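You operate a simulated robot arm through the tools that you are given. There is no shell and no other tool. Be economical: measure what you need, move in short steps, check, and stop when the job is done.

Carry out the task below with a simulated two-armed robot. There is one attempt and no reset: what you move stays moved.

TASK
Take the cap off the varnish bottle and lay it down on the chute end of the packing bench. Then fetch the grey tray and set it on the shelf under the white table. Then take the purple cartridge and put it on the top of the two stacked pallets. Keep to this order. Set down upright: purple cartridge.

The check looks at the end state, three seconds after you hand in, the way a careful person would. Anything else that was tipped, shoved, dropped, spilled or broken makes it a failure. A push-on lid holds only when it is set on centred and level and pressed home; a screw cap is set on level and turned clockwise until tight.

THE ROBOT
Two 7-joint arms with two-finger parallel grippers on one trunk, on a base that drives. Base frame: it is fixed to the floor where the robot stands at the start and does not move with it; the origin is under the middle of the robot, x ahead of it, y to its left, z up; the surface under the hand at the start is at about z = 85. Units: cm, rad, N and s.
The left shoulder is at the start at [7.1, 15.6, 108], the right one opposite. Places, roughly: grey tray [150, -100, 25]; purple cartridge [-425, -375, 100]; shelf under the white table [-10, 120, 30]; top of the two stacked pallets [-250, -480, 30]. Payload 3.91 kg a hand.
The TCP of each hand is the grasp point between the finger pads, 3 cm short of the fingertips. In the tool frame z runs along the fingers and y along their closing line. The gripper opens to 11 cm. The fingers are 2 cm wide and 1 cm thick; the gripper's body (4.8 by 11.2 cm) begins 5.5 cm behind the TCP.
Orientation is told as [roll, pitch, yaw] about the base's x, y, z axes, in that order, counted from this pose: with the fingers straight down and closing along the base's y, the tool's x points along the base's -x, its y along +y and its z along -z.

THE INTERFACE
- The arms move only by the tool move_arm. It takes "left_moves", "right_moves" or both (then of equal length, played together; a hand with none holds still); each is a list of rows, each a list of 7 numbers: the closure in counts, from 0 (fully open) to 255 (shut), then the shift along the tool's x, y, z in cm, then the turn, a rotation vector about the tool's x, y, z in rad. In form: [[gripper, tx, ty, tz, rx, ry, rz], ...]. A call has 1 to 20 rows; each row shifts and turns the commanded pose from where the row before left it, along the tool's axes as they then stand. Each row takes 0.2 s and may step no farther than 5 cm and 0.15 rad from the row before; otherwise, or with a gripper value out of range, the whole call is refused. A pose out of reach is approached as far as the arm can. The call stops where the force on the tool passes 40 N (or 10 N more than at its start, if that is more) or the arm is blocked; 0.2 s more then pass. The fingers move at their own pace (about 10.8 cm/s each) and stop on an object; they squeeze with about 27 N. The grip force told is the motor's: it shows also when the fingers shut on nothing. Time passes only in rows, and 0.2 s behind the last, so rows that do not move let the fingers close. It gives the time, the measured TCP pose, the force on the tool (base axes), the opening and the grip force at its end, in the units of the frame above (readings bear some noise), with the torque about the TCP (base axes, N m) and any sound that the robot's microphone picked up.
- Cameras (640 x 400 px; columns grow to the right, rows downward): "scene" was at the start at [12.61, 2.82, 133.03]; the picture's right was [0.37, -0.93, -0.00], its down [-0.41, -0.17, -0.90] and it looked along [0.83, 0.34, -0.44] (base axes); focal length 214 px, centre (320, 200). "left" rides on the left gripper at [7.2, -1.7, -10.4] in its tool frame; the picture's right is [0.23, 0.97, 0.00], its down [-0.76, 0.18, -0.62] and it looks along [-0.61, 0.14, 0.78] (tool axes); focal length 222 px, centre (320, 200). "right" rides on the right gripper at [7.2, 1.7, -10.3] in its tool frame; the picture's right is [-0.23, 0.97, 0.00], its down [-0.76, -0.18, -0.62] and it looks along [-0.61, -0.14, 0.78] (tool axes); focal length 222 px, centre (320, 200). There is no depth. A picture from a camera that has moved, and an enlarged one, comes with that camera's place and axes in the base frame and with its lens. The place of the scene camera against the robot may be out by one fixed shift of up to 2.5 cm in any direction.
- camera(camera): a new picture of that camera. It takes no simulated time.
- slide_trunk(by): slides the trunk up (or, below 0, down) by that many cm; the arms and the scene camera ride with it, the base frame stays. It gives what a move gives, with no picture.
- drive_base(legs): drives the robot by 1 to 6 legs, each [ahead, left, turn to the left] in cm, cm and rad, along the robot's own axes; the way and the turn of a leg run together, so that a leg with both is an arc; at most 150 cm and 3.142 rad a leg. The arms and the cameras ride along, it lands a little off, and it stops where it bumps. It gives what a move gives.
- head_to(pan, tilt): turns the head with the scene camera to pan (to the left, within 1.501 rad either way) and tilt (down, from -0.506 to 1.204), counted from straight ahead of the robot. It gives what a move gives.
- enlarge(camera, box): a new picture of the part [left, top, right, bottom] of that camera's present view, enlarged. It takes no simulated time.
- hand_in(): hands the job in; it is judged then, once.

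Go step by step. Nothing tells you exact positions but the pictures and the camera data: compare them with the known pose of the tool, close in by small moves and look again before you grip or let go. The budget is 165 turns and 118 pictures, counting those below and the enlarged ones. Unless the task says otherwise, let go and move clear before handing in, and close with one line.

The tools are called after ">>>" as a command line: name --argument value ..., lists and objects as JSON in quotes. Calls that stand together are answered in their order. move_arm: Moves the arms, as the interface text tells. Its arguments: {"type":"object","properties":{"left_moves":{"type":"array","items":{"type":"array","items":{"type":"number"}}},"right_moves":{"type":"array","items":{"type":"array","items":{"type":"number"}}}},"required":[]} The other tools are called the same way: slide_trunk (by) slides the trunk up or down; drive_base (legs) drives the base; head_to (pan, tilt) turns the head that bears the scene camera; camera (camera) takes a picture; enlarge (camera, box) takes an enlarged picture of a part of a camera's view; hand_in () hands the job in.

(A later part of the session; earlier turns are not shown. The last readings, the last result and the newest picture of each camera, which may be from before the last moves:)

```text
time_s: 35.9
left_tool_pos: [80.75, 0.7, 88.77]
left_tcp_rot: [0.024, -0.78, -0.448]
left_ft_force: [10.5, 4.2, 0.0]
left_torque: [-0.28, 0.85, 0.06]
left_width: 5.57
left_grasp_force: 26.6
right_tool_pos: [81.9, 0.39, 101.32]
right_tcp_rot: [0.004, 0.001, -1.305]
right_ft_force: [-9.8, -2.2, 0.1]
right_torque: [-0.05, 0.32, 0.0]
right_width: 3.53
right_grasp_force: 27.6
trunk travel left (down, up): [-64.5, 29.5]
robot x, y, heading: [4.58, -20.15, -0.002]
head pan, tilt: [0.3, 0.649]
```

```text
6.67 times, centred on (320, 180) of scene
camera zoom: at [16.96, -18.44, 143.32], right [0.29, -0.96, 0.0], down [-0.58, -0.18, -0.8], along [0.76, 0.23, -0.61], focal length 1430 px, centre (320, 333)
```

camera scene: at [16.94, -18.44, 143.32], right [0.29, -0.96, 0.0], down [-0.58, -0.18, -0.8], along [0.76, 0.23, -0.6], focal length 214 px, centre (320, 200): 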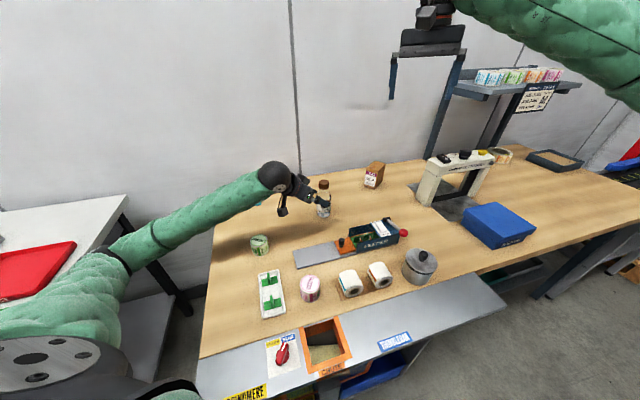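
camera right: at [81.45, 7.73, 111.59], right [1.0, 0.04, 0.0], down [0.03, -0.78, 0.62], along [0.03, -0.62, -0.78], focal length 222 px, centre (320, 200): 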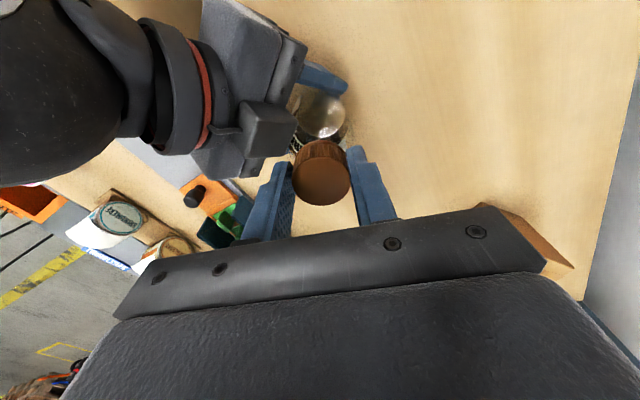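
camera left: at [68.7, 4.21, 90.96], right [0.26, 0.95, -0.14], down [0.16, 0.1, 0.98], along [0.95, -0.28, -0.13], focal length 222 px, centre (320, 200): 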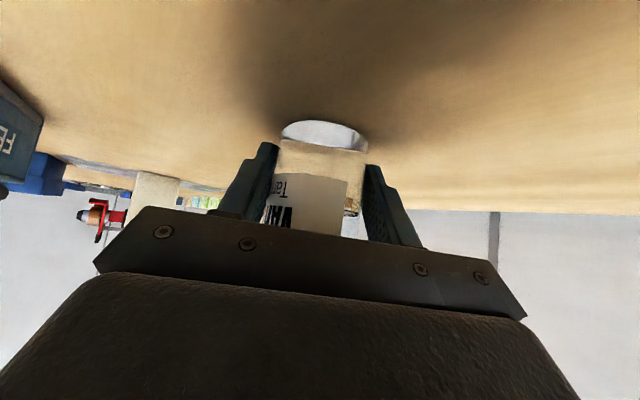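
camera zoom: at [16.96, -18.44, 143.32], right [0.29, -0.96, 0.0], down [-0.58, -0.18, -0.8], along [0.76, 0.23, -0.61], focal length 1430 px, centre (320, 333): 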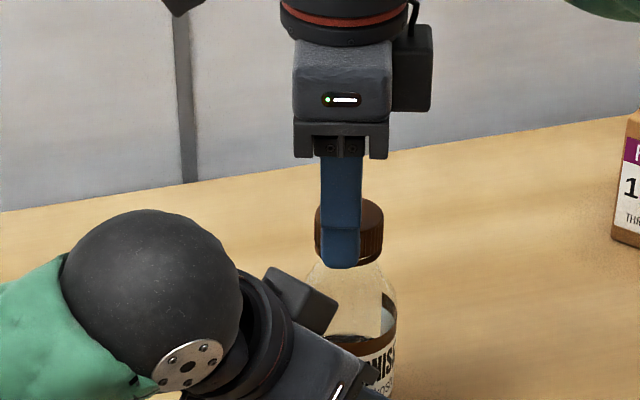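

The cap is gripped at 3.53 cm. I now turn it counter-clockwise, in a first stroke of 1.4 rad.

>>> move_arm --right_moves '[[255, 0, -0.12, 0, 0, 0, 0], [255, 0, 0, 0, 0, 0, -0.14], [255, 0, 0, 0, 0, 0, -0.14], [255, 0, 0, 0, 0, 0, -0.14], [255, 0, 0, 0, 0, 0, -0.14], [255, 0, 0, 0, 0, 0, -0.14], [255, 0, 0, 0, 0, 0, -0.14], [255, 0, 0, 0, 0, 0, -0.14], [255, 0, 0, 0, 0, 0, -0.14], [255, 0, 0, 0, 0, 0, -0.14], [255, 0, 0, 0, 0, 0, -0.14]]'

>>> camera --camera "right"

>>> enlarge --camera "scene" --box '[280, 150, 360, 210]'

```text
time_s: 38.3
left_tool_pos: [80.82, 0.68, 88.71]
left_tcp_rot: [0.026, -0.78, -0.448]
left_ft_force: [7.1, 16.8, -7.4]
left_torque: [-1.31, 0.3, 0.29]
left_width: 5.61
left_grasp_force: 27.1
right_tool_pos: [81.76, 0.22, 101.42]
right_tcp_rot: [0.002, -0.006, 0.097]
right_ft_force: [-5.6, -17.3, 8.0]
right_torque: [-0.7, 0.68, -0.08]
right_width: 3.56
right_grasp_force: 27.0
trunk travel left (down, up): [-64.5, 29.5]
robot x, y, heading: [4.37, -20.17, -0.005]
head pan, tilt: [0.3, 0.649]
```

```text
82 pictures are left
camera right: at [74.26, 1.17, 111.57], right [0.13, 0.99, 0.0], down [0.77, -0.11, 0.63], along [0.62, -0.08, -0.78], focal length 222 px, centre (320, 200)
```

right: 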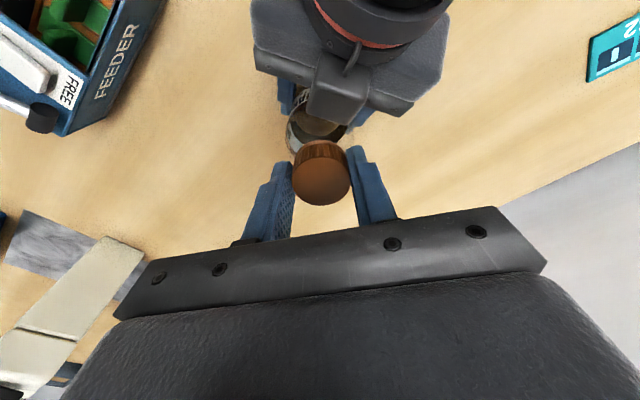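

```text
6.67 times, centred on (320, 180) of scene
camera zoom: at [16.96, -18.44, 143.32], right [0.29, -0.96, 0.0], down [-0.58, -0.18, -0.8], along [0.76, 0.23, -0.61], focal length 1430 px, centre (320, 333)
```

zoom: 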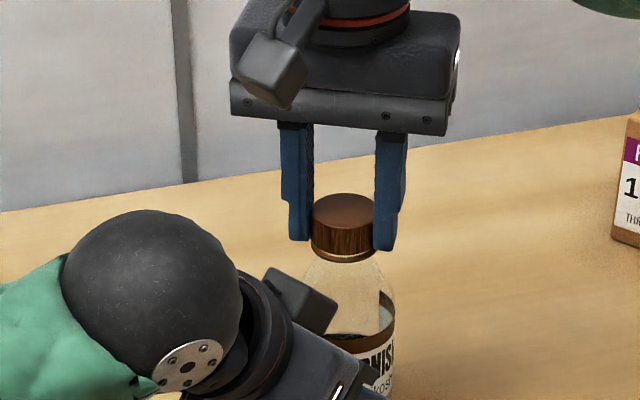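

The cap turns while the bottle's label stays still, and the cap is rising. I continue the stroke with slight lift.

>>> move_arm --right_moves '[[255, 0, -0.2, -0.1, 0, 0, 0], [255, 0, 0, -0.05, 0, 0, -0.14], [255, 0, 0, -0.05, 0, 0, -0.14], [255, 0, 0, -0.05, 0, 0, -0.14], [255, 0, 0, -0.05, 0, 0, -0.14], [255, 0, 0, -0.05, 0, 0, -0.14], [255, 0, 0, -0.05, 0, 0, -0.14], [255, 0, 0, -0.05, 0, 0, -0.14], [255, 0, 0, -0.05, 0, 0, -0.14], [255, 0, 0, 0, 0, 0, 0]]'

>>> enlarge --camera "scene" --box '[280, 150, 360, 210]'

```text
time_s: 40.5
left_tool_pos: [80.8, 0.73, 88.83]
left_tcp_rot: [0.025, -0.781, -0.45]
left_ft_force: [-1.4, 11.6, 13.7]
left_torque: [-1.05, -0.35, 0.14]
left_width: 5.69
left_grasp_force: 27.2
right_tool_pos: [81.72, 0.01, 101.7]
right_tcp_rot: [-0.002, -0.004, 1.143]
right_ft_force: [1.4, -12.4, -15.9]
right_torque: [-0.57, -0.06, -0.02]
right_width: 3.57
right_grasp_force: 27.4
right hand out of reach, approached as far as the arm can: row 9
trunk travel left (down, up): [-64.5, 29.5]
robot x, y, heading: [4.45, -20.59, -0.003]
head pan, tilt: [0.3, 0.649]
```

```text
6.67 times, centred on (320, 180) of scene
camera zoom: at [16.97, -18.44, 143.32], right [0.29, -0.96, 0.0], down [-0.58, -0.18, -0.8], along [0.76, 0.23, -0.61], focal length 1430 px, centre (320, 333)
```

zoom: 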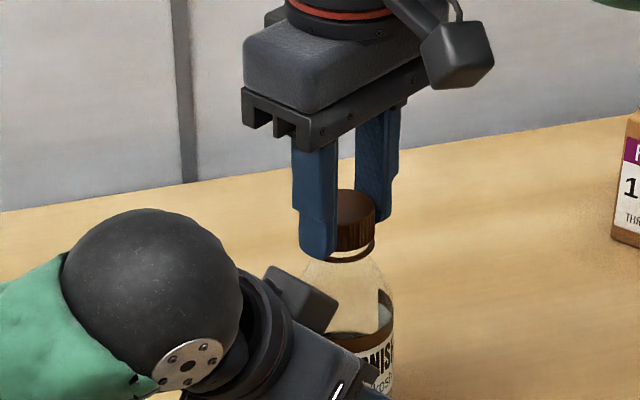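

The right wrist is at its limit at yaw 1.14. I ease off, open, swing back to about -1.4 and then regrip.

>>> move_arm --right_moves '[[255, 0.1, -0.05, 0.25, 0, 0, 0], [140, 0, 0, 0, 0, 0, 0], [140, 0, 0, 0, 0, 0, 0], [140, 0, 0, 0, 0, 0, 0.15], [140, 0, 0, 0, 0, 0, 0.15], [140, 0, 0, 0, 0, 0, 0.15], [140, 0, 0, 0, 0, 0, 0.15], [140, 0, 0, 0, 0, 0, 0.15], [140, 0, 0, 0, 0, 0, 0.15], [140, 0, 0, 0, 0, 0, 0.15], [140, 0, 0, 0, 0, 0, 0.15], [140, 0, 0, 0, 0, 0, 0.15], [140, 0, 0, 0, 0, 0, 0.15], [140, 0, 0, 0, 0, 0, 0.15], [140, 0, 0, 0, 0, 0, 0.15], [140, 0, 0, 0, 0, 0, 0.15], [140, 0, 0, 0, 0, 0, 0.15], [140, 0, 0, 0, 0, 0, 0.15], [140, 0, 0, 0, 0, 0, 0.15], [140, 0, 0, 0, 0, 0, 0.15]]'

>>> camera --camera "right"

```text
time_s: 44.7
left_tool_pos: [80.81, 0.65, 88.71]
left_tcp_rot: [0.024, -0.778, -0.45]
left_ft_force: [-0.5, -0.5, 0.2]
left_torque: [0.0, 0.02, 0.0]
left_width: 5.57
left_grasp_force: 27.0
right_tool_pos: [81.83, -0.1, 101.47]
right_tcp_rot: [0.004, 0.003, -1.406]
right_ft_force: [0.7, -0.6, 0.1]
right_torque: [0.04, 0.02, 0.0]
right_width: 4.97
right_grasp_force: 0.1
trunk travel left (down, up): [-64.5, 29.5]
robot x, y, heading: [4.67, -20.29, -0.008]
head pan, tilt: [0.3, 0.649]
```

```text
79 pictures are left
camera right: at [82.12, 7.31, 111.85], right [1.0, -0.07, 0.0], down [-0.05, -0.78, 0.62], along [-0.04, -0.62, -0.78], focal length 222 px, centre (320, 200)
```

right: 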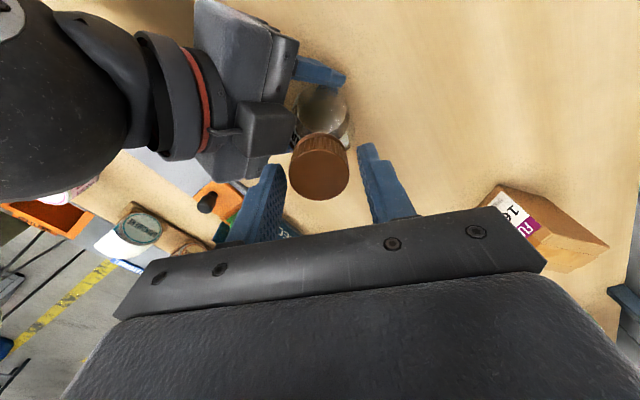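

I recentre over the cap, regrip and take a second 2.4 rad stroke.

>>> move_arm --right_moves '[[170, 0.3, -0.15, 0, 0, 0, 0], [255, 0, 0, 0, 0, 0, 0], [255, 0, 0, 0, 0, 0, 0], [255, 0, 0, -0.015, 0, 0, -0.147], [255, 0, 0, -0.015, 0, 0, -0.147], [255, 0, 0, -0.015, 0, 0, -0.147], [255, 0, 0, -0.015, 0, 0, -0.147], [255, 0, 0, -0.015, 0, 0, -0.147], [255, 0, 0, -0.015, 0, 0, -0.147], [255, 0, 0, -0.015, 0, 0, -0.147], [255, 0, 0, -0.015, 0, 0, -0.147], [255, 0, 0, -0.015, 0, 0, -0.147], [255, 0, 0, -0.015, 0, 0, -0.147], [255, 0, 0, -0.015, 0, 0, -0.147], [255, 0, 0, -0.015, 0, 0, -0.147], [255, 0, 0, -0.015, 0, 0, -0.147], [255, 0, 0, -0.015, 0, 0, -0.147], [255, 0, 0, -0.015, 0, 0, -0.147], [255, 0, 0, -0.015, 0, 0, -0.147], [255, 0, 0, 0, 0, 0, 0]]'

>>> enlarge --camera "scene" --box '[280, 150, 360, 210]'

```text
time_s: 48.9
left_tool_pos: [80.79, 0.5, 88.66]
left_tcp_rot: [0.025, -0.779, -0.452]
left_ft_force: [-3.2, 9.4, -0.2]
left_torque: [-0.95, -0.35, 0.09]
left_width: 5.61
left_grasp_force: 26.6
right_tool_pos: [81.5, 0.36, 101.85]
right_tcp_rot: [0.001, -0.006, 0.949]
right_ft_force: [4.2, -9.4, 0.5]
right_torque: [-0.21, -0.11, -0.02]
right_width: 3.56
right_grasp_force: 26.5
trunk travel left (down, up): [-64.5, 29.5]
robot x, y, heading: [4.4, -20.19, -0.002]
head pan, tilt: [0.3, 0.649]
```

```text
6.67 times, centred on (320, 180) of scene
camera zoom: at [16.97, -18.44, 143.32], right [0.29, -0.96, 0.0], down [-0.58, -0.18, -0.8], along [0.76, 0.23, -0.61], focal length 1430 px, centre (320, 333)
```

zoom: 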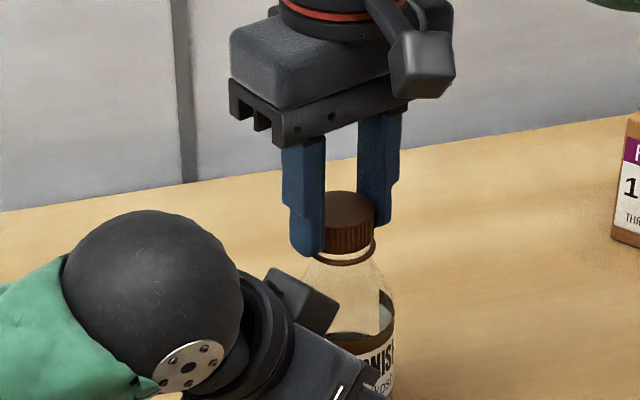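

Force along z stays near zero, so the lift matches the thread. Another swing back and third stroke.

>>> move_arm --right_moves '[[140, 0, 0, 0, 0, 0, 0], [140, 0, 0, 0, 0, 0, 0], [140, 0, 0, 0, 0, 0, 0.147], [140, 0, 0, 0, 0, 0, 0.147], [140, 0, 0, 0, 0, 0, 0.147], [140, 0, 0, 0, 0, 0, 0.147], [140, 0, 0, 0, 0, 0, 0.147], [140, 0, 0, 0, 0, 0, 0.147], [140, 0, 0, 0, 0, 0, 0.147], [140, 0, 0, 0, 0, 0, 0.147], [140, 0, 0, 0, 0, 0, 0.147], [140, 0, 0, 0, 0, 0, 0.147], [140, 0, 0, 0, 0, 0, 0.147], [140, 0, 0, 0, 0, 0, 0.147], [140, 0, 0, 0, 0, 0, 0.147], [140, 0, 0, 0, 0, 0, 0.147], [140, 0, 0, 0, 0, 0, 0.147], [140, 0, 0, 0, 0, 0, 0.147]]'

>>> move_arm --right_moves '[[170, 0, -0.05, 0, 0, 0, 0], [255, 0, 0, 0, 0, 0, 0], [255, 0, 0, 0, 0, 0, 0], [255, 0, 0, -0.015, 0, 0, -0.147], [255, 0, 0, -0.015, 0, 0, -0.147], [255, 0, 0, -0.015, 0, 0, -0.147], [255, 0, 0, -0.015, 0, 0, -0.147], [255, 0, 0, -0.015, 0, 0, -0.147], [255, 0, 0, -0.015, 0, 0, -0.147], [255, 0, 0, -0.015, 0, 0, -0.147], [255, 0, 0, -0.015, 0, 0, -0.147], [255, 0, 0, -0.015, 0, 0, -0.147], [255, 0, 0, -0.015, 0, 0, -0.147], [255, 0, 0, -0.015, 0, 0, -0.147], [255, 0, 0, -0.015, 0, 0, -0.147], [255, 0, 0, -0.015, 0, 0, -0.147], [255, 0, 0, -0.015, 0, 0, -0.147], [255, 0, 0, -0.015, 0, 0, -0.147], [255, 0, 0, -0.015, 0, 0, -0.147], [255, 0, 0, 0, 0, 0, 0]]'

>>> move_arm --right_moves '[[255, 0, 0, -0.2, 0, 0, 0], [255, 0, 0, 0, 0, 0, 0]]'

>>> enlarge --camera "scene" --box '[280, 150, 360, 210]'

```text
time_s: 52.7
left_tool_pos: [80.8, 0.62, 88.74]
left_tcp_rot: [0.024, -0.779, -0.45]
left_ft_force: [-0.1, -0.1, -0.3]
left_torque: [0.04, 0.03, 0.03]
left_width: 5.57
left_grasp_force: 27.1
right_tool_pos: [81.53, 0.29, 101.7]
right_tcp_rot: [0.005, 0.002, -1.407]
right_ft_force: [0.0, -0.1, 0.6]
right_torque: [0.03, 0.02, -0.01]
right_width: 4.97
right_grasp_force: 0.0
trunk travel left (down, up): [-64.5, 29.5]
robot x, y, heading: [4.75, -20.2, -0.002]
head pan, tilt: [0.3, 0.649]
```

```text
time_s: 56.9
left_tool_pos: [80.67, 0.61, 88.64]
left_tcp_rot: [0.023, -0.781, -0.45]
left_ft_force: [-1.9, 10.3, -0.7]
left_torque: [-1.02, -0.14, 0.12]
left_width: 5.61
left_grasp_force: 27.2
right_tool_pos: [81.53, 0.24, 101.94]
right_tcp_rot: [-0.002, -0.004, 0.948]
right_ft_force: [1.4, -9.9, -0.1]
right_torque: [-0.32, -0.06, -0.1]
right_width: 3.53
right_grasp_force: 26.9
trunk travel left (down, up): [-64.5, 29.5]
robot x, y, heading: [4.25, -20.18, -0.004]
head pan, tilt: [0.3, 0.649]
```

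```text
time_s: 57.5
left_tool_pos: [80.76, 0.63, 88.72]
left_tcp_rot: [0.024, -0.781, -0.45]
left_ft_force: [-4.6, 9.4, 7.2]
left_torque: [-1.09, -0.63, 0.04]
left_width: 5.58
left_grasp_force: 26.6
right_tool_pos: [81.45, 0.27, 101.95]
right_tcp_rot: [0.0, -0.004, 0.948]
right_ft_force: [4.7, -9.8, -8.7]
right_torque: [-0.19, -0.09, -0.03]
right_width: 3.54
right_grasp_force: 27.1
trunk travel left (down, up): [-64.5, 29.5]
robot x, y, heading: [4.3, -20.51, -0.007]
head pan, tilt: [0.3, 0.649]
```

```text
6.67 times, centred on (320, 180) of scene
camera zoom: at [16.97, -18.44, 143.32], right [0.29, -0.96, 0.0], down [-0.58, -0.18, -0.8], along [0.76, 0.23, -0.61], focal length 1430 px, centre (320, 333)
```

zoom: 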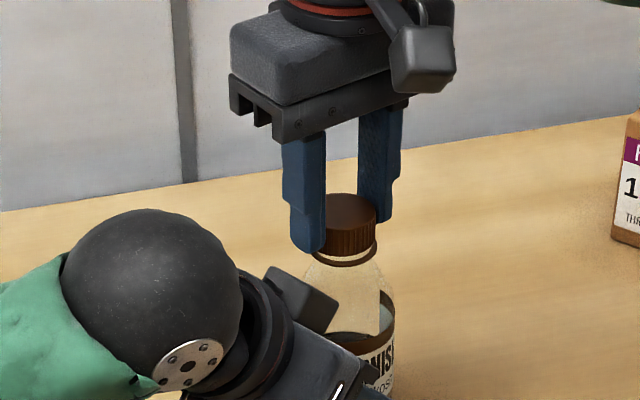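

The cap still resists at a 0.2 cm pull. I look closer at whether the cap itself rises or the fingers slip.

>>> enlarge --camera "scene" --box '[306, 168, 338, 188]'

>>> camera --camera "right"

```text
16.00 times, centred on (322, 178) of scene
camera zoom: at [16.97, -18.44, 143.32], right [0.29, -0.96, 0.0], down [-0.58, -0.18, -0.8], along [0.76, 0.23, -0.61], focal length 3432 px, centre (288, 552)
```

zoom: 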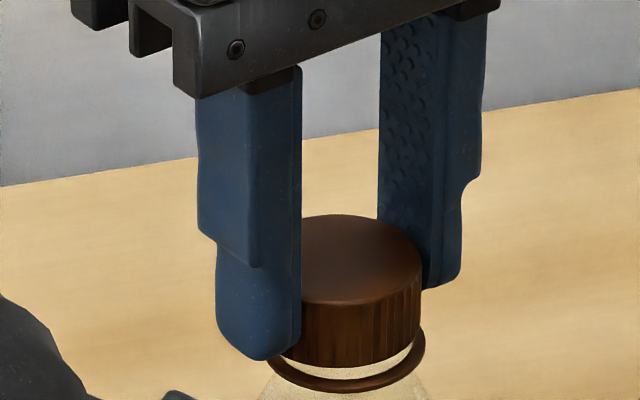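

```text
75 pictures are left
camera right: at [75.73, -4.72, 112.27], right [-0.66, 0.75, 0.0], down [0.59, 0.51, 0.63], along [0.47, 0.41, -0.78], focal length 222 px, centre (320, 200)
```

right: 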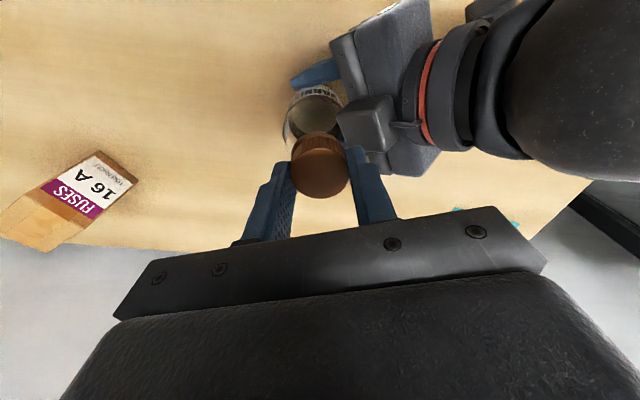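

The cap has risen off its ring by about 0.3 cm, so it is unscrewing. I regrip 0.5 cm lower and make another stroke with little lift.

>>> move_arm --right_moves '[[140, 0, 0, 0.2, 0, 0, 0], [140, 0, 0, 0, 0, 0, 0], [140, 0, 0, 0, 0, 0, 0.147], [140, 0, 0, 0, 0, 0, 0.147], [140, 0, 0, 0, 0, 0, 0.147], [140, 0, 0, 0, 0, 0, 0.147], [140, 0, 0, 0, 0, 0, 0.147], [140, 0, 0, 0, 0, 0, 0.147], [140, 0, 0, 0, 0, 0, 0.147], [140, 0, 0, 0, 0, 0, 0.147], [140, 0, 0, 0, 0, 0, 0.147], [140, 0, 0, 0, 0, 0, 0.147], [140, 0, 0, 0, 0, 0, 0.147], [140, 0, 0, 0, 0, 0, 0.147], [140, 0, 0, 0, 0, 0, 0.147], [140, 0, 0, 0, 0, 0, 0.147], [140, 0, 0, 0, 0, 0, 0.147], [140, 0, 0, 0, 0, 0, 0.147], [140, 0, 0, 0.5, 0, 0, 0]]'

>>> move_arm --right_moves '[[170, 0, 0, 0, 0, 0, 0], [255, 0, 0, 0, 0, 0, 0], [255, 0, 0, 0, 0, 0, 0], [255, 0, 0, -0.005, 0, 0, -0.147], [255, 0, 0, -0.005, 0, 0, -0.147], [255, 0, 0, -0.005, 0, 0, -0.147], [255, 0, 0, -0.005, 0, 0, -0.147], [255, 0, 0, -0.005, 0, 0, -0.147], [255, 0, 0, -0.005, 0, 0, -0.147], [255, 0, 0, -0.005, 0, 0, -0.147], [255, 0, 0, -0.005, 0, 0, -0.147]]'

>>> enlarge --camera "scene" --box '[306, 168, 338, 188]'

>>> move_arm --right_moves '[[255, 0, 0, -0.005, 0, 0, -0.147], [255, 0, 0, -0.005, 0, 0, -0.147], [255, 0, 0, -0.005, 0, 0, -0.147], [255, 0, 0, -0.005, 0, 0, -0.147], [255, 0, 0, -0.005, 0, 0, -0.147], [255, 0, 0, -0.005, 0, 0, -0.147], [255, 0, 0, -0.005, 0, 0, -0.147], [255, 0, 0, -0.005, 0, 0, -0.147]]'

>>> enlarge --camera "scene" --box '[306, 168, 338, 188]'

```text
time_s: 61.5
left_tool_pos: [80.71, 0.59, 88.67]
left_tcp_rot: [0.024, -0.78, -0.447]
left_ft_force: [-0.4, 0.0, -1.5]
left_torque: [0.02, 0.03, 0.04]
left_width: 5.56
left_grasp_force: 26.6
right_tool_pos: [81.5, 0.4, 101.53]
right_tcp_rot: [0.005, 0.0, -1.407]
right_ft_force: [-0.2, 0.5, -0.2]
right_torque: [0.02, 0.03, -0.01]
right_width: 4.95
right_grasp_force: 0.0
trunk travel left (down, up): [-64.5, 29.5]
robot x, y, heading: [4.34, -20.25, -0.002]
head pan, tilt: [0.3, 0.649]
```

```text
time_s: 63.9
left_tool_pos: [80.69, 0.59, 88.65]
left_tcp_rot: [0.024, -0.781, -0.45]
left_ft_force: [1.3, 7.8, -0.3]
left_torque: [-0.77, 0.08, 0.08]
left_width: 5.55
left_grasp_force: 26.7
right_tool_pos: [81.56, 0.34, 101.44]
right_tcp_rot: [0.003, -0.004, -0.228]
right_ft_force: [-1.2, -7.1, -0.4]
right_torque: [-0.23, 0.0, -0.02]
right_width: 3.54
right_grasp_force: 27.1
trunk travel left (down, up): [-64.5, 29.5]
robot x, y, heading: [4.3, -20.82, -0.006]
head pan, tilt: [0.3, 0.649]
```

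```text
16.00 times, centred on (322, 178) of scene
camera zoom: at [16.97, -18.44, 143.32], right [0.29, -0.96, 0.0], down [-0.58, -0.18, -0.8], along [0.76, 0.23, -0.61], focal length 3432 px, centre (288, 552)
```

zoom: 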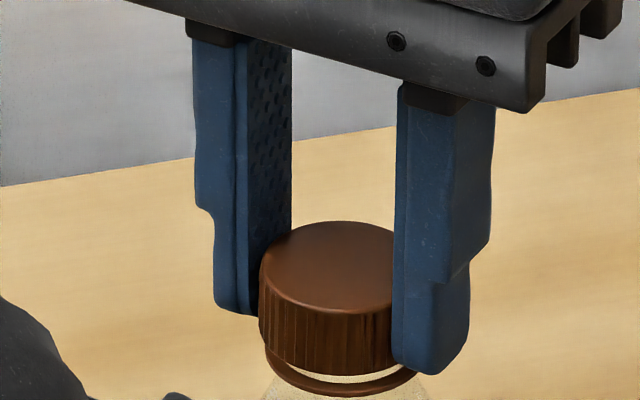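

```text
time_s: 65.7
left_tool_pos: [80.7, 0.69, 88.68]
left_tcp_rot: [0.024, -0.78, -0.447]
left_ft_force: [-1.8, 14.2, -1.1]
left_torque: [-1.31, -0.1, 0.26]
left_width: 5.56
left_grasp_force: 27.4
right_tool_pos: [81.38, 0.22, 101.55]
right_tcp_rot: [-0.002, -0.005, 0.947]
right_ft_force: [1.9, -14.4, -0.7]
right_torque: [-0.37, -0.02, -0.11]
right_width: 3.56
right_grasp_force: 26.8
trunk travel left (down, up): [-64.5, 29.5]
robot x, y, heading: [4.32, -20.23, -0.006]
head pan, tilt: [0.3, 0.649]
```

```text
16.00 times, centred on (322, 178) of scene
camera zoom: at [16.97, -18.44, 143.32], right [0.29, -0.96, 0.0], down [-0.58, -0.18, -0.8], along [0.76, 0.23, -0.61], focal length 3432 px, centre (288, 552)
```

zoom: 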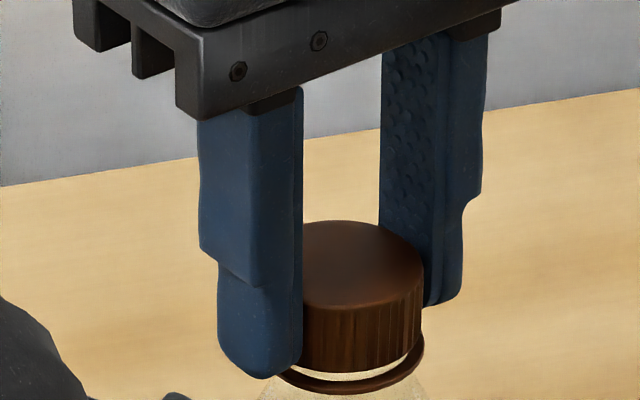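

The cap turns easily now without rising; it may be past its thread, held by side load. I relieve the side force and pull up gently.

>>> move_arm --right_moves '[[255, 0.2, -0.1, 0, 0, 0, 0], [255, 0, 0, -0.1, 0, 0, 0], [255, 0, 0, -0.1, 0, 0, 0], [255, 0, 0, -0.1, 0, 0, 0], [255, 0, 0, -0.1, 0, 0, 0], [255, 0, 0, 0, 0, 0, 0]]'

>>> enlarge --camera "scene" --box '[306, 168, 338, 188]'

```text
time_s: 67.1
left_tool_pos: [80.75, 0.6, 88.58]
left_tcp_rot: [0.025, -0.783, -0.45]
left_ft_force: [-0.1, -0.9, -1.8]
left_torque: [0.12, -0.1, -0.01]
left_width: 5.57
left_grasp_force: 27.0
right_tool_pos: [81.49, -0.01, 101.91]
right_tcp_rot: [-0.001, -0.005, 0.947]
right_ft_force: [1.3, 1.2, -0.5]
right_torque: [0.01, -0.04, -0.02]
right_width: 3.57
right_grasp_force: 26.9
trunk travel left (down, up): [-64.5, 29.5]
robot x, y, heading: [4.7, -20.39, -0.003]
head pan, tilt: [0.3, 0.649]
```

```text
16.00 times, centred on (322, 178) of scene
camera zoom: at [16.97, -18.44, 143.32], right [0.29, -0.96, 0.0], down [-0.58, -0.18, -0.8], along [0.76, 0.23, -0.61], focal length 3432 px, centre (288, 552)
```

zoom: 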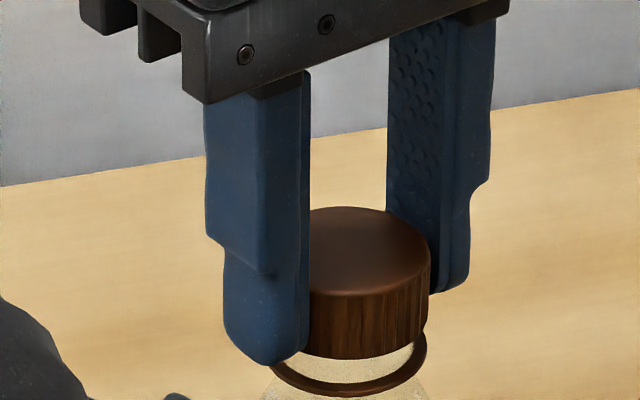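

The cap is free and moves with no force. I lift it clear.

>>> move_arm --right_moves '[[255, 0, 0, -0.5, 0, 0, 0], [255, 0, 0, -1, 0, 0, 0], [255, 0, 0, -2, 0, 0, 0], [255, 0, 0, -4, 0, 0, 0], [255, 0, 0, -4, 0, 0, 0], [255, 0, 0, 0, 0, 0, 0]]'

>>> camera --camera "scene"

>>> enlarge --camera "scene" --box '[280, 120, 360, 220]'

```text
time_s: 68.5
left_tool_pos: [80.87, 0.66, 88.78]
left_tcp_rot: [0.026, -0.781, -0.449]
left_ft_force: [0.3, -0.4, -1.6]
left_torque: [-0.01, 0.02, 0.03]
left_width: 5.56
left_grasp_force: 27.4
right_tool_pos: [81.41, 0.03, 113.53]
right_tcp_rot: [-0.002, -0.005, 0.947]
right_ft_force: [0.7, -0.4, -0.1]
right_torque: [-0.01, -0.01, 0.02]
right_width: 3.56
right_grasp_force: 27.0
trunk travel left (down, up): [-64.5, 29.5]
robot x, y, heading: [4.5, -20.58, -0.009]
head pan, tilt: [0.3, 0.649]
```

```text
71 pictures are left
camera scene: at [17.02, -18.45, 143.31], right [0.29, -0.96, 0.0], down [-0.58, -0.18, -0.8], along [0.76, 0.23, -0.61], focal length 214 px, centre (320, 200)
```

scene: 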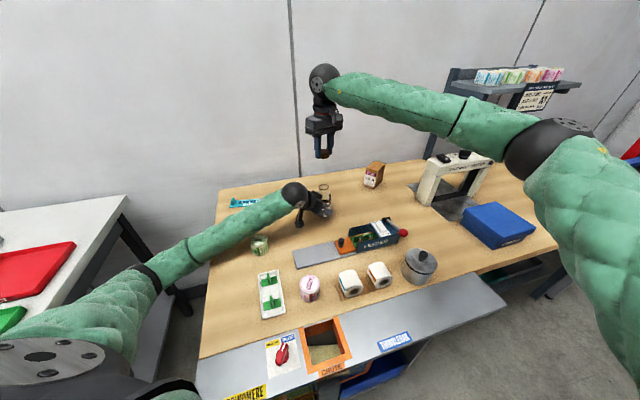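

```text
4.00 times, centred on (320, 170) of scene
camera zoom: at [17.02, -18.45, 143.31], right [0.29, -0.96, 0.0], down [-0.58, -0.18, -0.8], along [0.76, 0.23, -0.61], focal length 858 px, centre (320, 320)
```

zoom: 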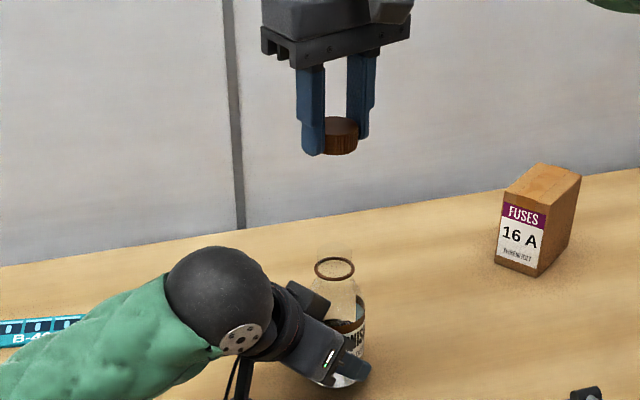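

The cap is off and held in the right hand. I move the right hand aside, release the bottle carefully, back the left hand out and raise it.

>>> move_arm --left_moves '[[120, 0, 0, 0, 0, 0, 0], [105, 0, 0, 0, 0, 0, 0], [80, 0, 0, 0, 0, 0, 0], [60, 0, 0, 0, 0, 0, 0], [60, 0, 0, 0, 0, 0, 0], [60, 0, 0, -2, 0, 0, 0], [40, 0, 0, -3, 0, 0, 0], [20, 0, 0, -4.5, 0, 0, 0], [0, 0, 0, -4.5, 0, 0, 0], [0, -2.84, 0.07, -2.82, 0, 0, 0], [0, -2.84, 0.07, -2.82, 0, 0, 0], [0, -2.84, 0.07, -2.82, 0, 0, 0], [0, -2.84, 0.07, -2.82, 0, 0, 0], [0, -2.84, 0.07, -2.82, 0, 0, 0], [0, -2.84, 0.07, -2.82, 0, 0, 0]]' --right_moves '[[255, 3.25, -2.33, 0, 0, 0, 0], [255, 3.25, -2.33, 0, 0, 0, 0], [255, 3.25, -2.33, 0, 0, 0, 0], [255, 3.25, -2.33, 0, 0, 0, 0], [255, 3.25, -2.33, 0, 0, 0, 0], [255, 0, 0, 0, 0, 0, 0], [255, 0, 0, 0, 0, 0, 0], [255, 0, 0, 0, 0, 0, 0], [255, 0, 0, 0, 0, 0, 0], [255, 0, 0, 0, 0, 0, 0], [255, 0, 0, 0, 0, 0, 0], [255, 0, 0, 0, 0, 0, 0], [255, 0, 0, 0, 0, 0, 0], [255, 0, 0, 0, 0, 0, 0], [255, 0, 0, 0, 0, 0, 0]]'

>>> camera --camera "scene"

```text
time_s: 71.7
left_tool_pos: [72.04, 4.55, 122.71]
left_tcp_rot: [0.025, -0.779, -0.449]
left_ft_force: [0.5, -0.2, 1.3]
left_torque: [0.0, 0.01, -0.02]
left_width: 11.03
left_grasp_force: 0.0
right_tool_pos: [81.36, -20.19, 113.53]
right_tcp_rot: [-0.001, -0.006, 0.944]
right_ft_force: [-0.4, -0.6, 0.6]
right_torque: [0.0, 0.02, -0.03]
right_width: 3.59
right_grasp_force: 27.1
trunk travel left (down, up): [-64.5, 29.5]
robot x, y, heading: [4.38, -20.38, -0.009]
head pan, tilt: [0.3, 0.649]
```

```text
69 pictures are left
camera scene: at [16.95, -18.53, 143.31], right [0.29, -0.96, 0.0], down [-0.58, -0.18, -0.8], along [0.76, 0.23, -0.6], focal length 214 px, centre (320, 200)
```

scene: 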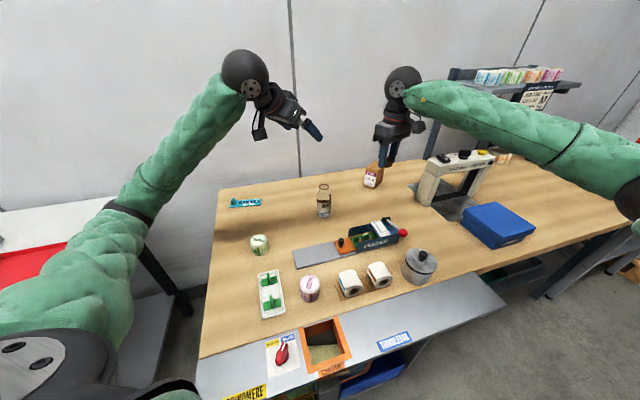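

The bottle stands open and upright. I raise the trunk for elbow clearance and turn the base left so that the right arm reaches the chute end.

>>> slide_trunk --by 12

>>> drive_base --legs '[[0, 0, 0.55]]'

>>> camera --camera "scene"

>>> camera --camera "right"

```text
time_s: 73.2
left_tool_pos: [71.91, 4.58, 134.61]
left_tcp_rot: [0.024, -0.78, -0.449]
left_ft_force: [-0.2, -0.5, -0.2]
left_torque: [0.02, 0.01, 0.0]
left_width: 11.03
left_grasp_force: 0.0
right_tool_pos: [81.39, -20.13, 125.48]
right_tcp_rot: [0.0, -0.004, 0.946]
right_ft_force: [-0.2, -0.4, 0.2]
right_torque: [-0.01, -0.01, 0.01]
right_width: 3.56
right_grasp_force: 27.3
trunk travel left (down, up): [-76.5, 17.5]
robot x, y, heading: [4.38, -20.36, -0.008]
head pan, tilt: [0.3, 0.649]
```

```text
time_s: 75.2
left_tool_pos: [48.97, 36.13, 134.71]
left_tcp_rot: [0.026, -0.78, 0.1]
left_ft_force: [-0.4, -0.2, 0.3]
left_torque: [0.04, 0.03, 0.01]
left_width: 11.01
left_grasp_force: 0.1
right_tool_pos: [69.92, 20.08, 125.55]
right_tcp_rot: [0.0, -0.007, 1.495]
right_ft_force: [0.1, -0.3, -0.6]
right_torque: [-0.01, 0.01, -0.03]
right_width: 3.56
right_grasp_force: 26.7
trunk travel left (down, up): [-76.5, 17.5]
robot x, y, heading: [4.38, -20.11, 0.549]
head pan, tilt: [0.3, 0.649]
```

```text
68 pictures are left
camera scene: at [13.65, -11.81, 155.32], right [0.75, -0.66, 0.0], down [-0.4, -0.45, -0.8], along [0.53, 0.6, -0.61], focal length 214 px, centre (320, 200)
```

scene: 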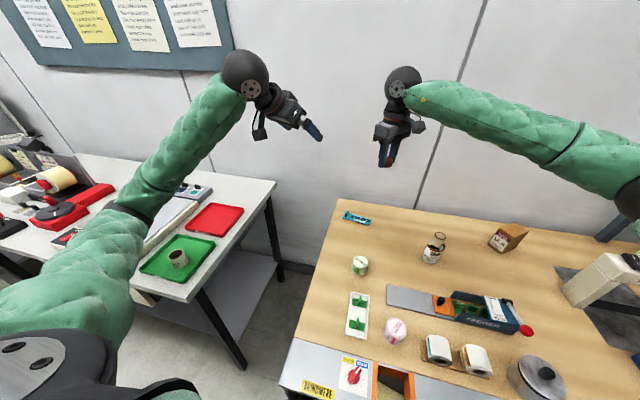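

```text
67 pictures are left
camera right: at [67.54, 12.78, 135.72], right [-0.95, 0.3, 0.0], down [0.23, 0.74, 0.63], along [0.19, 0.6, -0.78], focal length 222 px, centre (320, 200)
```

right: 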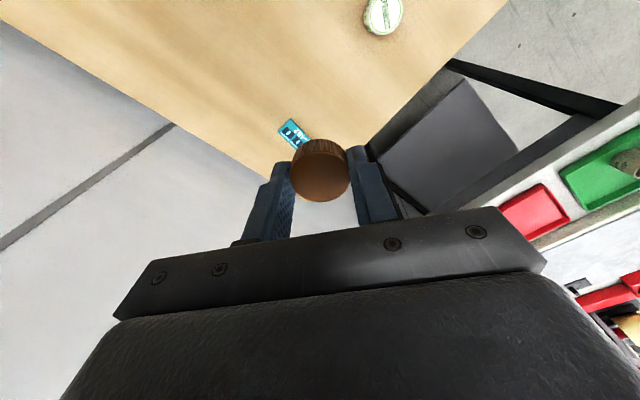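

The chute end's wood has free space left of the tin, around [51.5, 23]. I lower the cap toward there.

>>> move_arm --right_moves '[[255, -0.19, 2.31, 3.81, 0, 0, 0], [255, -0.19, 2.31, 3.81, 0, 0, 0], [255, -0.19, 2.31, 3.81, 0, 0, 0], [255, -0.19, 2.31, 3.81, 0, 0, 0], [255, -0.19, 2.31, 3.81, 0, 0, 0], [255, -0.19, 2.31, 3.81, 0, 0, 0], [255, -0.19, 2.31, 3.81, 0, 0, 0], [255, -0.19, 2.31, 3.81, 0, 0, 0], [255, 0, 0, 0, 0, 0, 0]]'

>>> camera --camera "scene"

>>> camera --camera "right"

```text
time_s: 77.2
left_tool_pos: [49.08, 35.88, 134.67]
left_tcp_rot: [0.025, -0.781, 0.098]
left_ft_force: [0.1, 0.5, 0.5]
left_torque: [0.01, 0.05, -0.02]
left_width: 10.99
left_grasp_force: 0.0
right_tool_pos: [51.71, 22.93, 94.99]
right_tcp_rot: [0.0, -0.006, 1.496]
right_ft_force: [-0.2, 0.0, -0.1]
right_torque: [0.01, 0.01, -0.02]
right_width: 3.56
right_grasp_force: 27.7
trunk travel left (down, up): [-76.5, 17.5]
robot x, y, heading: [4.41, -20.01, 0.54]
head pan, tilt: [0.3, 0.649]
```

```text
66 pictures are left
camera scene: at [13.68, -11.88, 155.33], right [0.75, -0.66, 0.0], down [-0.4, -0.45, -0.8], along [0.53, 0.6, -0.6], focal length 214 px, centre (320, 200)
```

scene: 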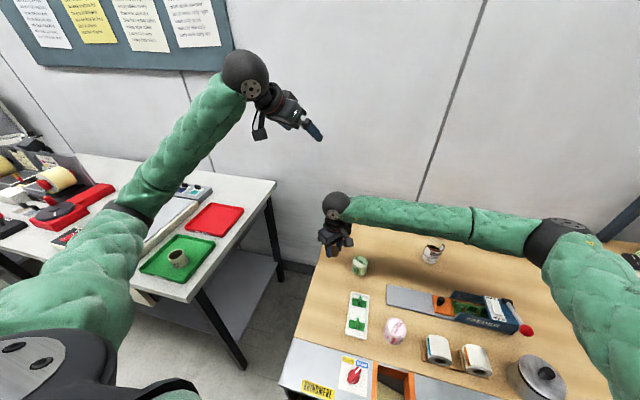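

```text
65 pictures are left
camera right: at [49.33, 15.74, 105.24], right [-0.95, 0.3, 0.0], down [0.23, 0.74, 0.63], along [0.19, 0.6, -0.78], focal length 222 px, centre (320, 200)
```

right: 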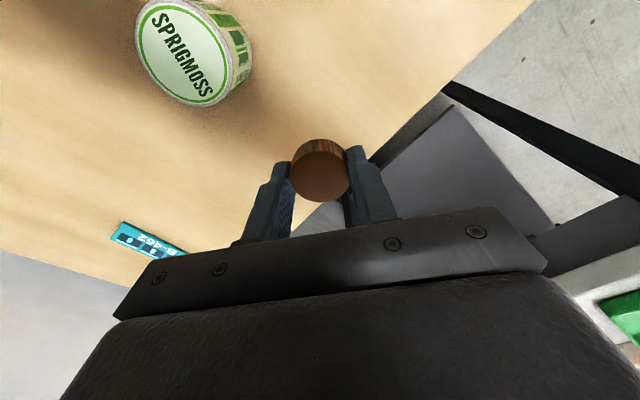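

The landing point will be about 5 cm inside the bench's end edge, clear of the tin. I lower in small steps until contact.

>>> move_arm --right_moves '[[255, 0, 0, 3, 0, 0, 0], [255, 0, 0, 2.2, 0, 0, 0], [255, 0, 0, 0.8, 0, 0, 0], [255, 0, 0, 0.3, 0, 0, 0], [255, 0, 0, 0.2, 0, 0, 0], [255, 0, 0, 0, 0, 0, 0]]'

>>> enlarge --camera "scene" --box '[300, 220, 380, 280]'

```text
time_s: 78.6
left_tool_pos: [49.04, 36.02, 134.57]
left_tcp_rot: [0.024, -0.778, 0.099]
left_ft_force: [-0.8, -0.1, -0.5]
left_torque: [0.04, 0.01, -0.03]
left_width: 11.01
left_grasp_force: 0.1
right_tool_pos: [51.53, 23.07, 88.55]
right_tcp_rot: [-0.002, -0.005, 1.495]
right_ft_force: [-0.2, 0.0, 0.0]
right_torque: [-0.02, 0.02, 0.02]
right_width: 3.57
right_grasp_force: 26.6
trunk travel left (down, up): [-76.5, 17.5]
robot x, y, heading: [4.41, -20.35, 0.542]
head pan, tilt: [0.3, 0.649]
```

```text
6.67 times, centred on (340, 250) of scene
camera zoom: at [13.67, -11.82, 155.32], right [0.75, -0.66, 0.0], down [-0.4, -0.45, -0.8], along [0.53, 0.6, -0.61], focal length 1430 px, centre (187, -133)
```

zoom: 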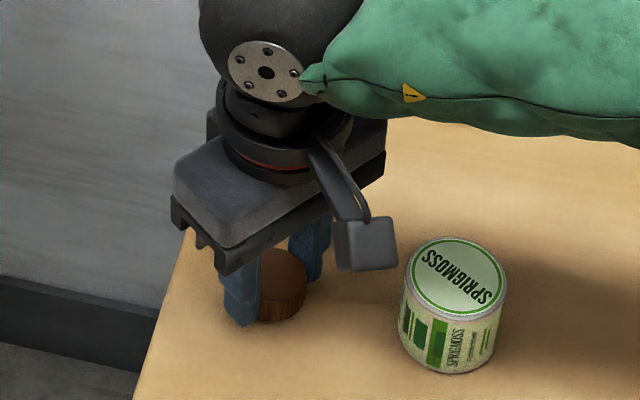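

Nearly down; I continue in 0.15 cm steps until force shows.

>>> move_arm --right_moves '[[255, 0, 0, 0.15, 0, 0, 0], [255, 0, 0, 0.15, 0, 0, 0], [255, 0, 0, 0.15, 0, 0, 0]]'

```text
time_s: 79.4
left_tool_pos: [49.0, 36.09, 134.65]
left_tcp_rot: [0.025, -0.781, 0.099]
left_ft_force: [-0.2, 0.0, 0.2]
left_torque: [-0.01, 0.01, -0.01]
left_width: 11.0
left_grasp_force: 0.0
right_tool_pos: [51.58, 23.05, 88.03]
right_tcp_rot: [-0.002, -0.005, 1.496]
right_ft_force: [0.2, 0.1, 0.3]
right_torque: [0.0, 0.02, -0.02]
right_width: 3.58
right_grasp_force: 27.1
trunk travel left (down, up): [-76.5, 17.5]
robot x, y, heading: [4.54, -20.48, 0.545]
head pan, tilt: [0.3, 0.649]
```

>>> move_arm --right_moves '[[255, 0, 0, 0.15, 0, 0, 0], [255, 0, 0, 0, 0, 0, 0]]'

>>> move_arm --right_moves '[[255, 0, 0, 0.15, 0, 0, 0], [255, 0, 0, 0, 0, 0, 0]]'

>>> enlarge --camera "scene" --box '[310, 240, 350, 270]'

```text
time_s: 80.0
left_tool_pos: [48.95, 35.99, 134.8]
left_tcp_rot: [0.024, -0.78, 0.099]
left_ft_force: [-0.2, 0.4, -0.6]
left_torque: [0.02, 0.0, 0.03]
left_width: 11.0
left_grasp_force: 0.1
right_tool_pos: [51.65, 23.13, 87.98]
right_tcp_rot: [-0.001, -0.006, 1.498]
right_ft_force: [1.5, -0.7, 12.4]
right_torque: [-0.1, 0.25, 0.0]
right_width: 3.58
right_grasp_force: 27.6
trunk travel left (down, up): [-76.5, 17.5]
robot x, y, heading: [4.73, -20.22, 0.544]
head pan, tilt: [0.3, 0.649]
```

```text
time_s: 80.6
left_tool_pos: [48.93, 35.96, 134.82]
left_tcp_rot: [0.027, -0.781, 0.099]
left_ft_force: [0.6, 0.2, 0.3]
left_torque: [0.02, 0.03, 0.02]
left_width: 10.98
left_grasp_force: 0.0
right_tool_pos: [51.69, 23.14, 87.91]
right_tcp_rot: [-0.004, -0.008, 1.495]
right_ft_force: [4.2, 2.3, 33.8]
right_torque: [-0.27, 0.62, -0.02]
right_width: 3.53
right_grasp_force: 27.0
trunk travel left (down, up): [-76.5, 17.5]
robot x, y, heading: [4.27, -20.4, 0.545]
head pan, tilt: [0.3, 0.649]
```

```text
13.33 times, centred on (330, 255) of scene
camera zoom: at [13.53, -11.98, 155.38], right [0.75, -0.66, 0.0], down [-0.4, -0.45, -0.8], along [0.53, 0.6, -0.6], focal length 2860 px, centre (187, -533)
```

zoom: 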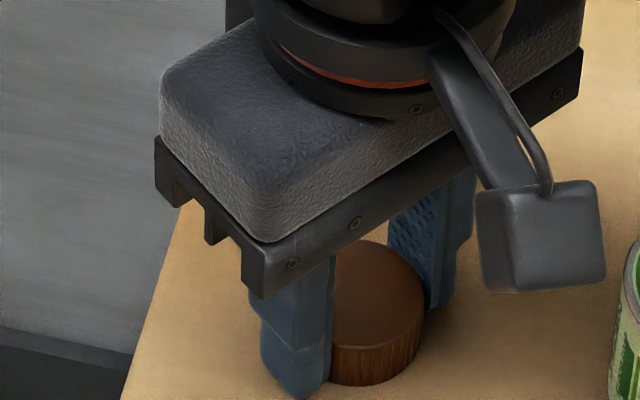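

The cap is on the wood. I ease off, open, and lift straight away.

>>> move_arm --right_moves '[[255, 0, 0, -0.2, 0, 0, 0], [160, 0, 0, 0, 0, 0, 0], [130, 0, 0, 0, 0, 0, 0], [130, 0, 0, 0, 0, 0, 0], [130, 0, 0, -1, 0, 0, 0], [130, 0, 0, -3, 0, 0, 0], [130, 0, 0, -4.5, 0, 0, 0], [130, 0, 0, -4.5, 0, 0, 0], [130, 0, 0, -4.5, 0, 0, 0], [130, 0, 0, -4.5, 0, 0, 0], [130, 0, 0, -4.5, 0, 0, 0]]'

>>> enlarge --camera "scene" --box '[280, 180, 440, 300]'

```text
time_s: 83.0
left_tool_pos: [48.92, 36.14, 134.7]
left_tcp_rot: [0.024, -0.782, 0.099]
left_ft_force: [0.1, -0.1, 0.3]
left_torque: [-0.01, 0.0, 0.0]
left_width: 10.98
left_grasp_force: 0.2
right_tool_pos: [51.73, 22.72, 114.52]
right_tcp_rot: [-0.001, -0.007, 1.496]
right_ft_force: [-0.3, 0.8, -0.4]
right_torque: [0.02, -0.01, 0.01]
right_width: 5.39
right_grasp_force: 0.0
trunk travel left (down, up): [-76.5, 17.5]
robot x, y, heading: [4.84, -20.15, 0.542]
head pan, tilt: [0.3, 0.649]
```

```text
3.33 times, centred on (360, 240) of scene
camera zoom: at [13.6, -11.86, 155.32], right [0.75, -0.66, 0.0], down [-0.4, -0.45, -0.8], along [0.53, 0.6, -0.6], focal length 715 px, centre (187, 67)
```

zoom: 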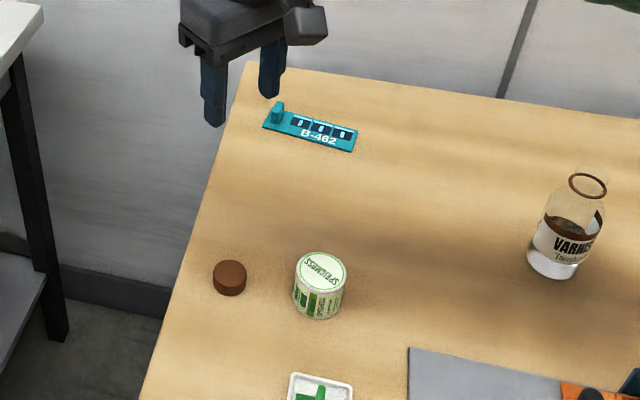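

The cap lies on the chute end, everything else stands. Next the grey tray: roughly under the far part of the bench. I back away and strafe right along the bench, then look.

>>> drive_base --legs '[[-40, 0, 0.06], [0, -75, 0], [0, -50, 0]]'

>>> head_to --pan -0.3 --tilt 0.7

>>> camera --camera "scene"

```text
time_s: 91.6
left_tool_pos: [82.2, -86.15, 134.7]
left_tcp_rot: [0.026, -0.78, 0.148]
left_ft_force: [-0.2, -0.2, -0.8]
left_torque: [0.01, 0.0, 0.0]
left_width: 11.0
left_grasp_force: 0.1
right_tool_pos: [85.37, -99.17, 114.47]
right_tcp_rot: [-0.004, -0.006, 1.547]
right_ft_force: [-0.1, 0.0, 0.4]
right_torque: [0.02, 0.03, -0.02]
right_width: 5.39
right_grasp_force: 0.1
trunk travel left (down, up): [-76.5, 17.5]
robot x, y, heading: [40.37, -144.56, 0.598]
head pan, tilt: [0.3, 0.649]
```

```text
time_s: 92.6
left_tool_pos: [82.11, -86.11, 134.72]
left_tcp_rot: [0.024, -0.779, 0.15]
left_ft_force: [0.1, 0.1, -0.3]
left_torque: [-0.02, 0.0, 0.02]
left_width: 11.01
left_grasp_force: 0.0
right_tool_pos: [85.35, -99.04, 114.5]
right_tcp_rot: [-0.002, -0.004, 1.545]
right_ft_force: [0.5, -1.0, -1.2]
right_torque: [0.01, -0.01, -0.02]
right_width: 5.4
right_grasp_force: 0.1
trunk travel left (down, up): [-76.5, 17.5]
robot x, y, heading: [40.4, -144.43, 0.595]
head pan, tilt: [-0.3, 0.7]
```

```text
61 pictures are left
camera scene: at [51.88, -139.9, 154.89], right [0.29, -0.96, 0.0], down [-0.62, -0.19, -0.76], along [0.73, 0.22, -0.64], focal length 214 px, centre (320, 200)
```

scene: 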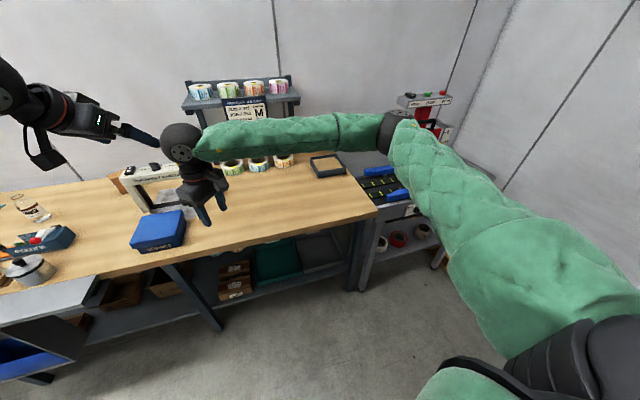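

The grey tray seems to be on the low shelf under the bench's far end, right of a teal tray. I strafe to face it and lower the trunk for a look.

>>> drive_base --legs '[[0, -28, 0.01]]'

>>> slide_trunk --by -60

>>> head_to --pan 0 --tilt 0.45

>>> camera --camera "scene"

```text
time_s: 94.6
left_tool_pos: [97.44, -108.8, 134.78]
left_tcp_rot: [0.027, -0.779, 0.161]
left_ft_force: [-0.2, -0.2, -0.8]
left_torque: [-0.04, 0.03, 0.04]
left_width: 11.0
left_grasp_force: 0.0
right_tool_pos: [100.76, -121.88, 114.5]
right_tcp_rot: [-0.003, -0.006, 1.556]
right_ft_force: [0.4, -0.8, 0.0]
right_torque: [0.01, 0.01, -0.04]
right_width: 5.42
right_grasp_force: 0.0
trunk travel left (down, up): [-76.5, 17.5]
robot x, y, heading: [56.33, -167.75, 0.602]
head pan, tilt: [-0.3, 0.7]
```

```text
refused: -60 is not a number from -40 to 40
```

```text
time_s: 95.4
left_tool_pos: [97.3, -108.88, 134.63]
left_tcp_rot: [0.025, -0.781, 0.16]
left_ft_force: [0.1, 0.6, 0.2]
left_torque: [-0.01, -0.04, 0.0]
left_width: 11.01
left_grasp_force: 0.0
right_tool_pos: [100.78, -121.98, 114.43]
right_tcp_rot: [-0.003, -0.006, 1.556]
right_ft_force: [0.1, -0.5, -0.2]
right_torque: [0.01, 0.0, -0.02]
right_width: 5.37
right_grasp_force: 0.1
trunk travel left (down, up): [-76.5, 17.5]
robot x, y, heading: [56.43, -167.75, 0.603]
head pan, tilt: [0.0, 0.45]
```

```text
60 pictures are left
camera scene: at [67.13, -160.32, 157.1], right [0.57, -0.82, 0.0], down [-0.36, -0.25, -0.9], along [0.74, 0.51, -0.44], focal length 214 px, centre (320, 200)
```

scene: 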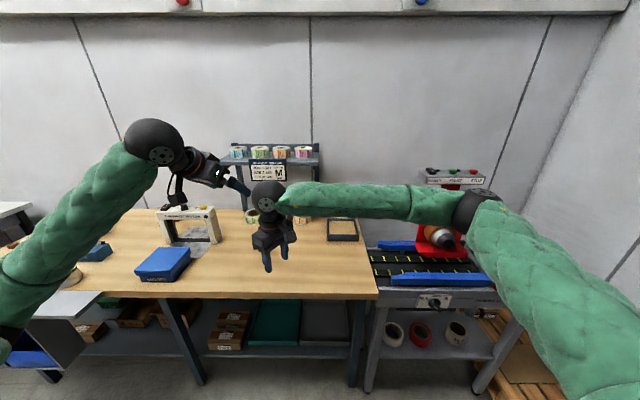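

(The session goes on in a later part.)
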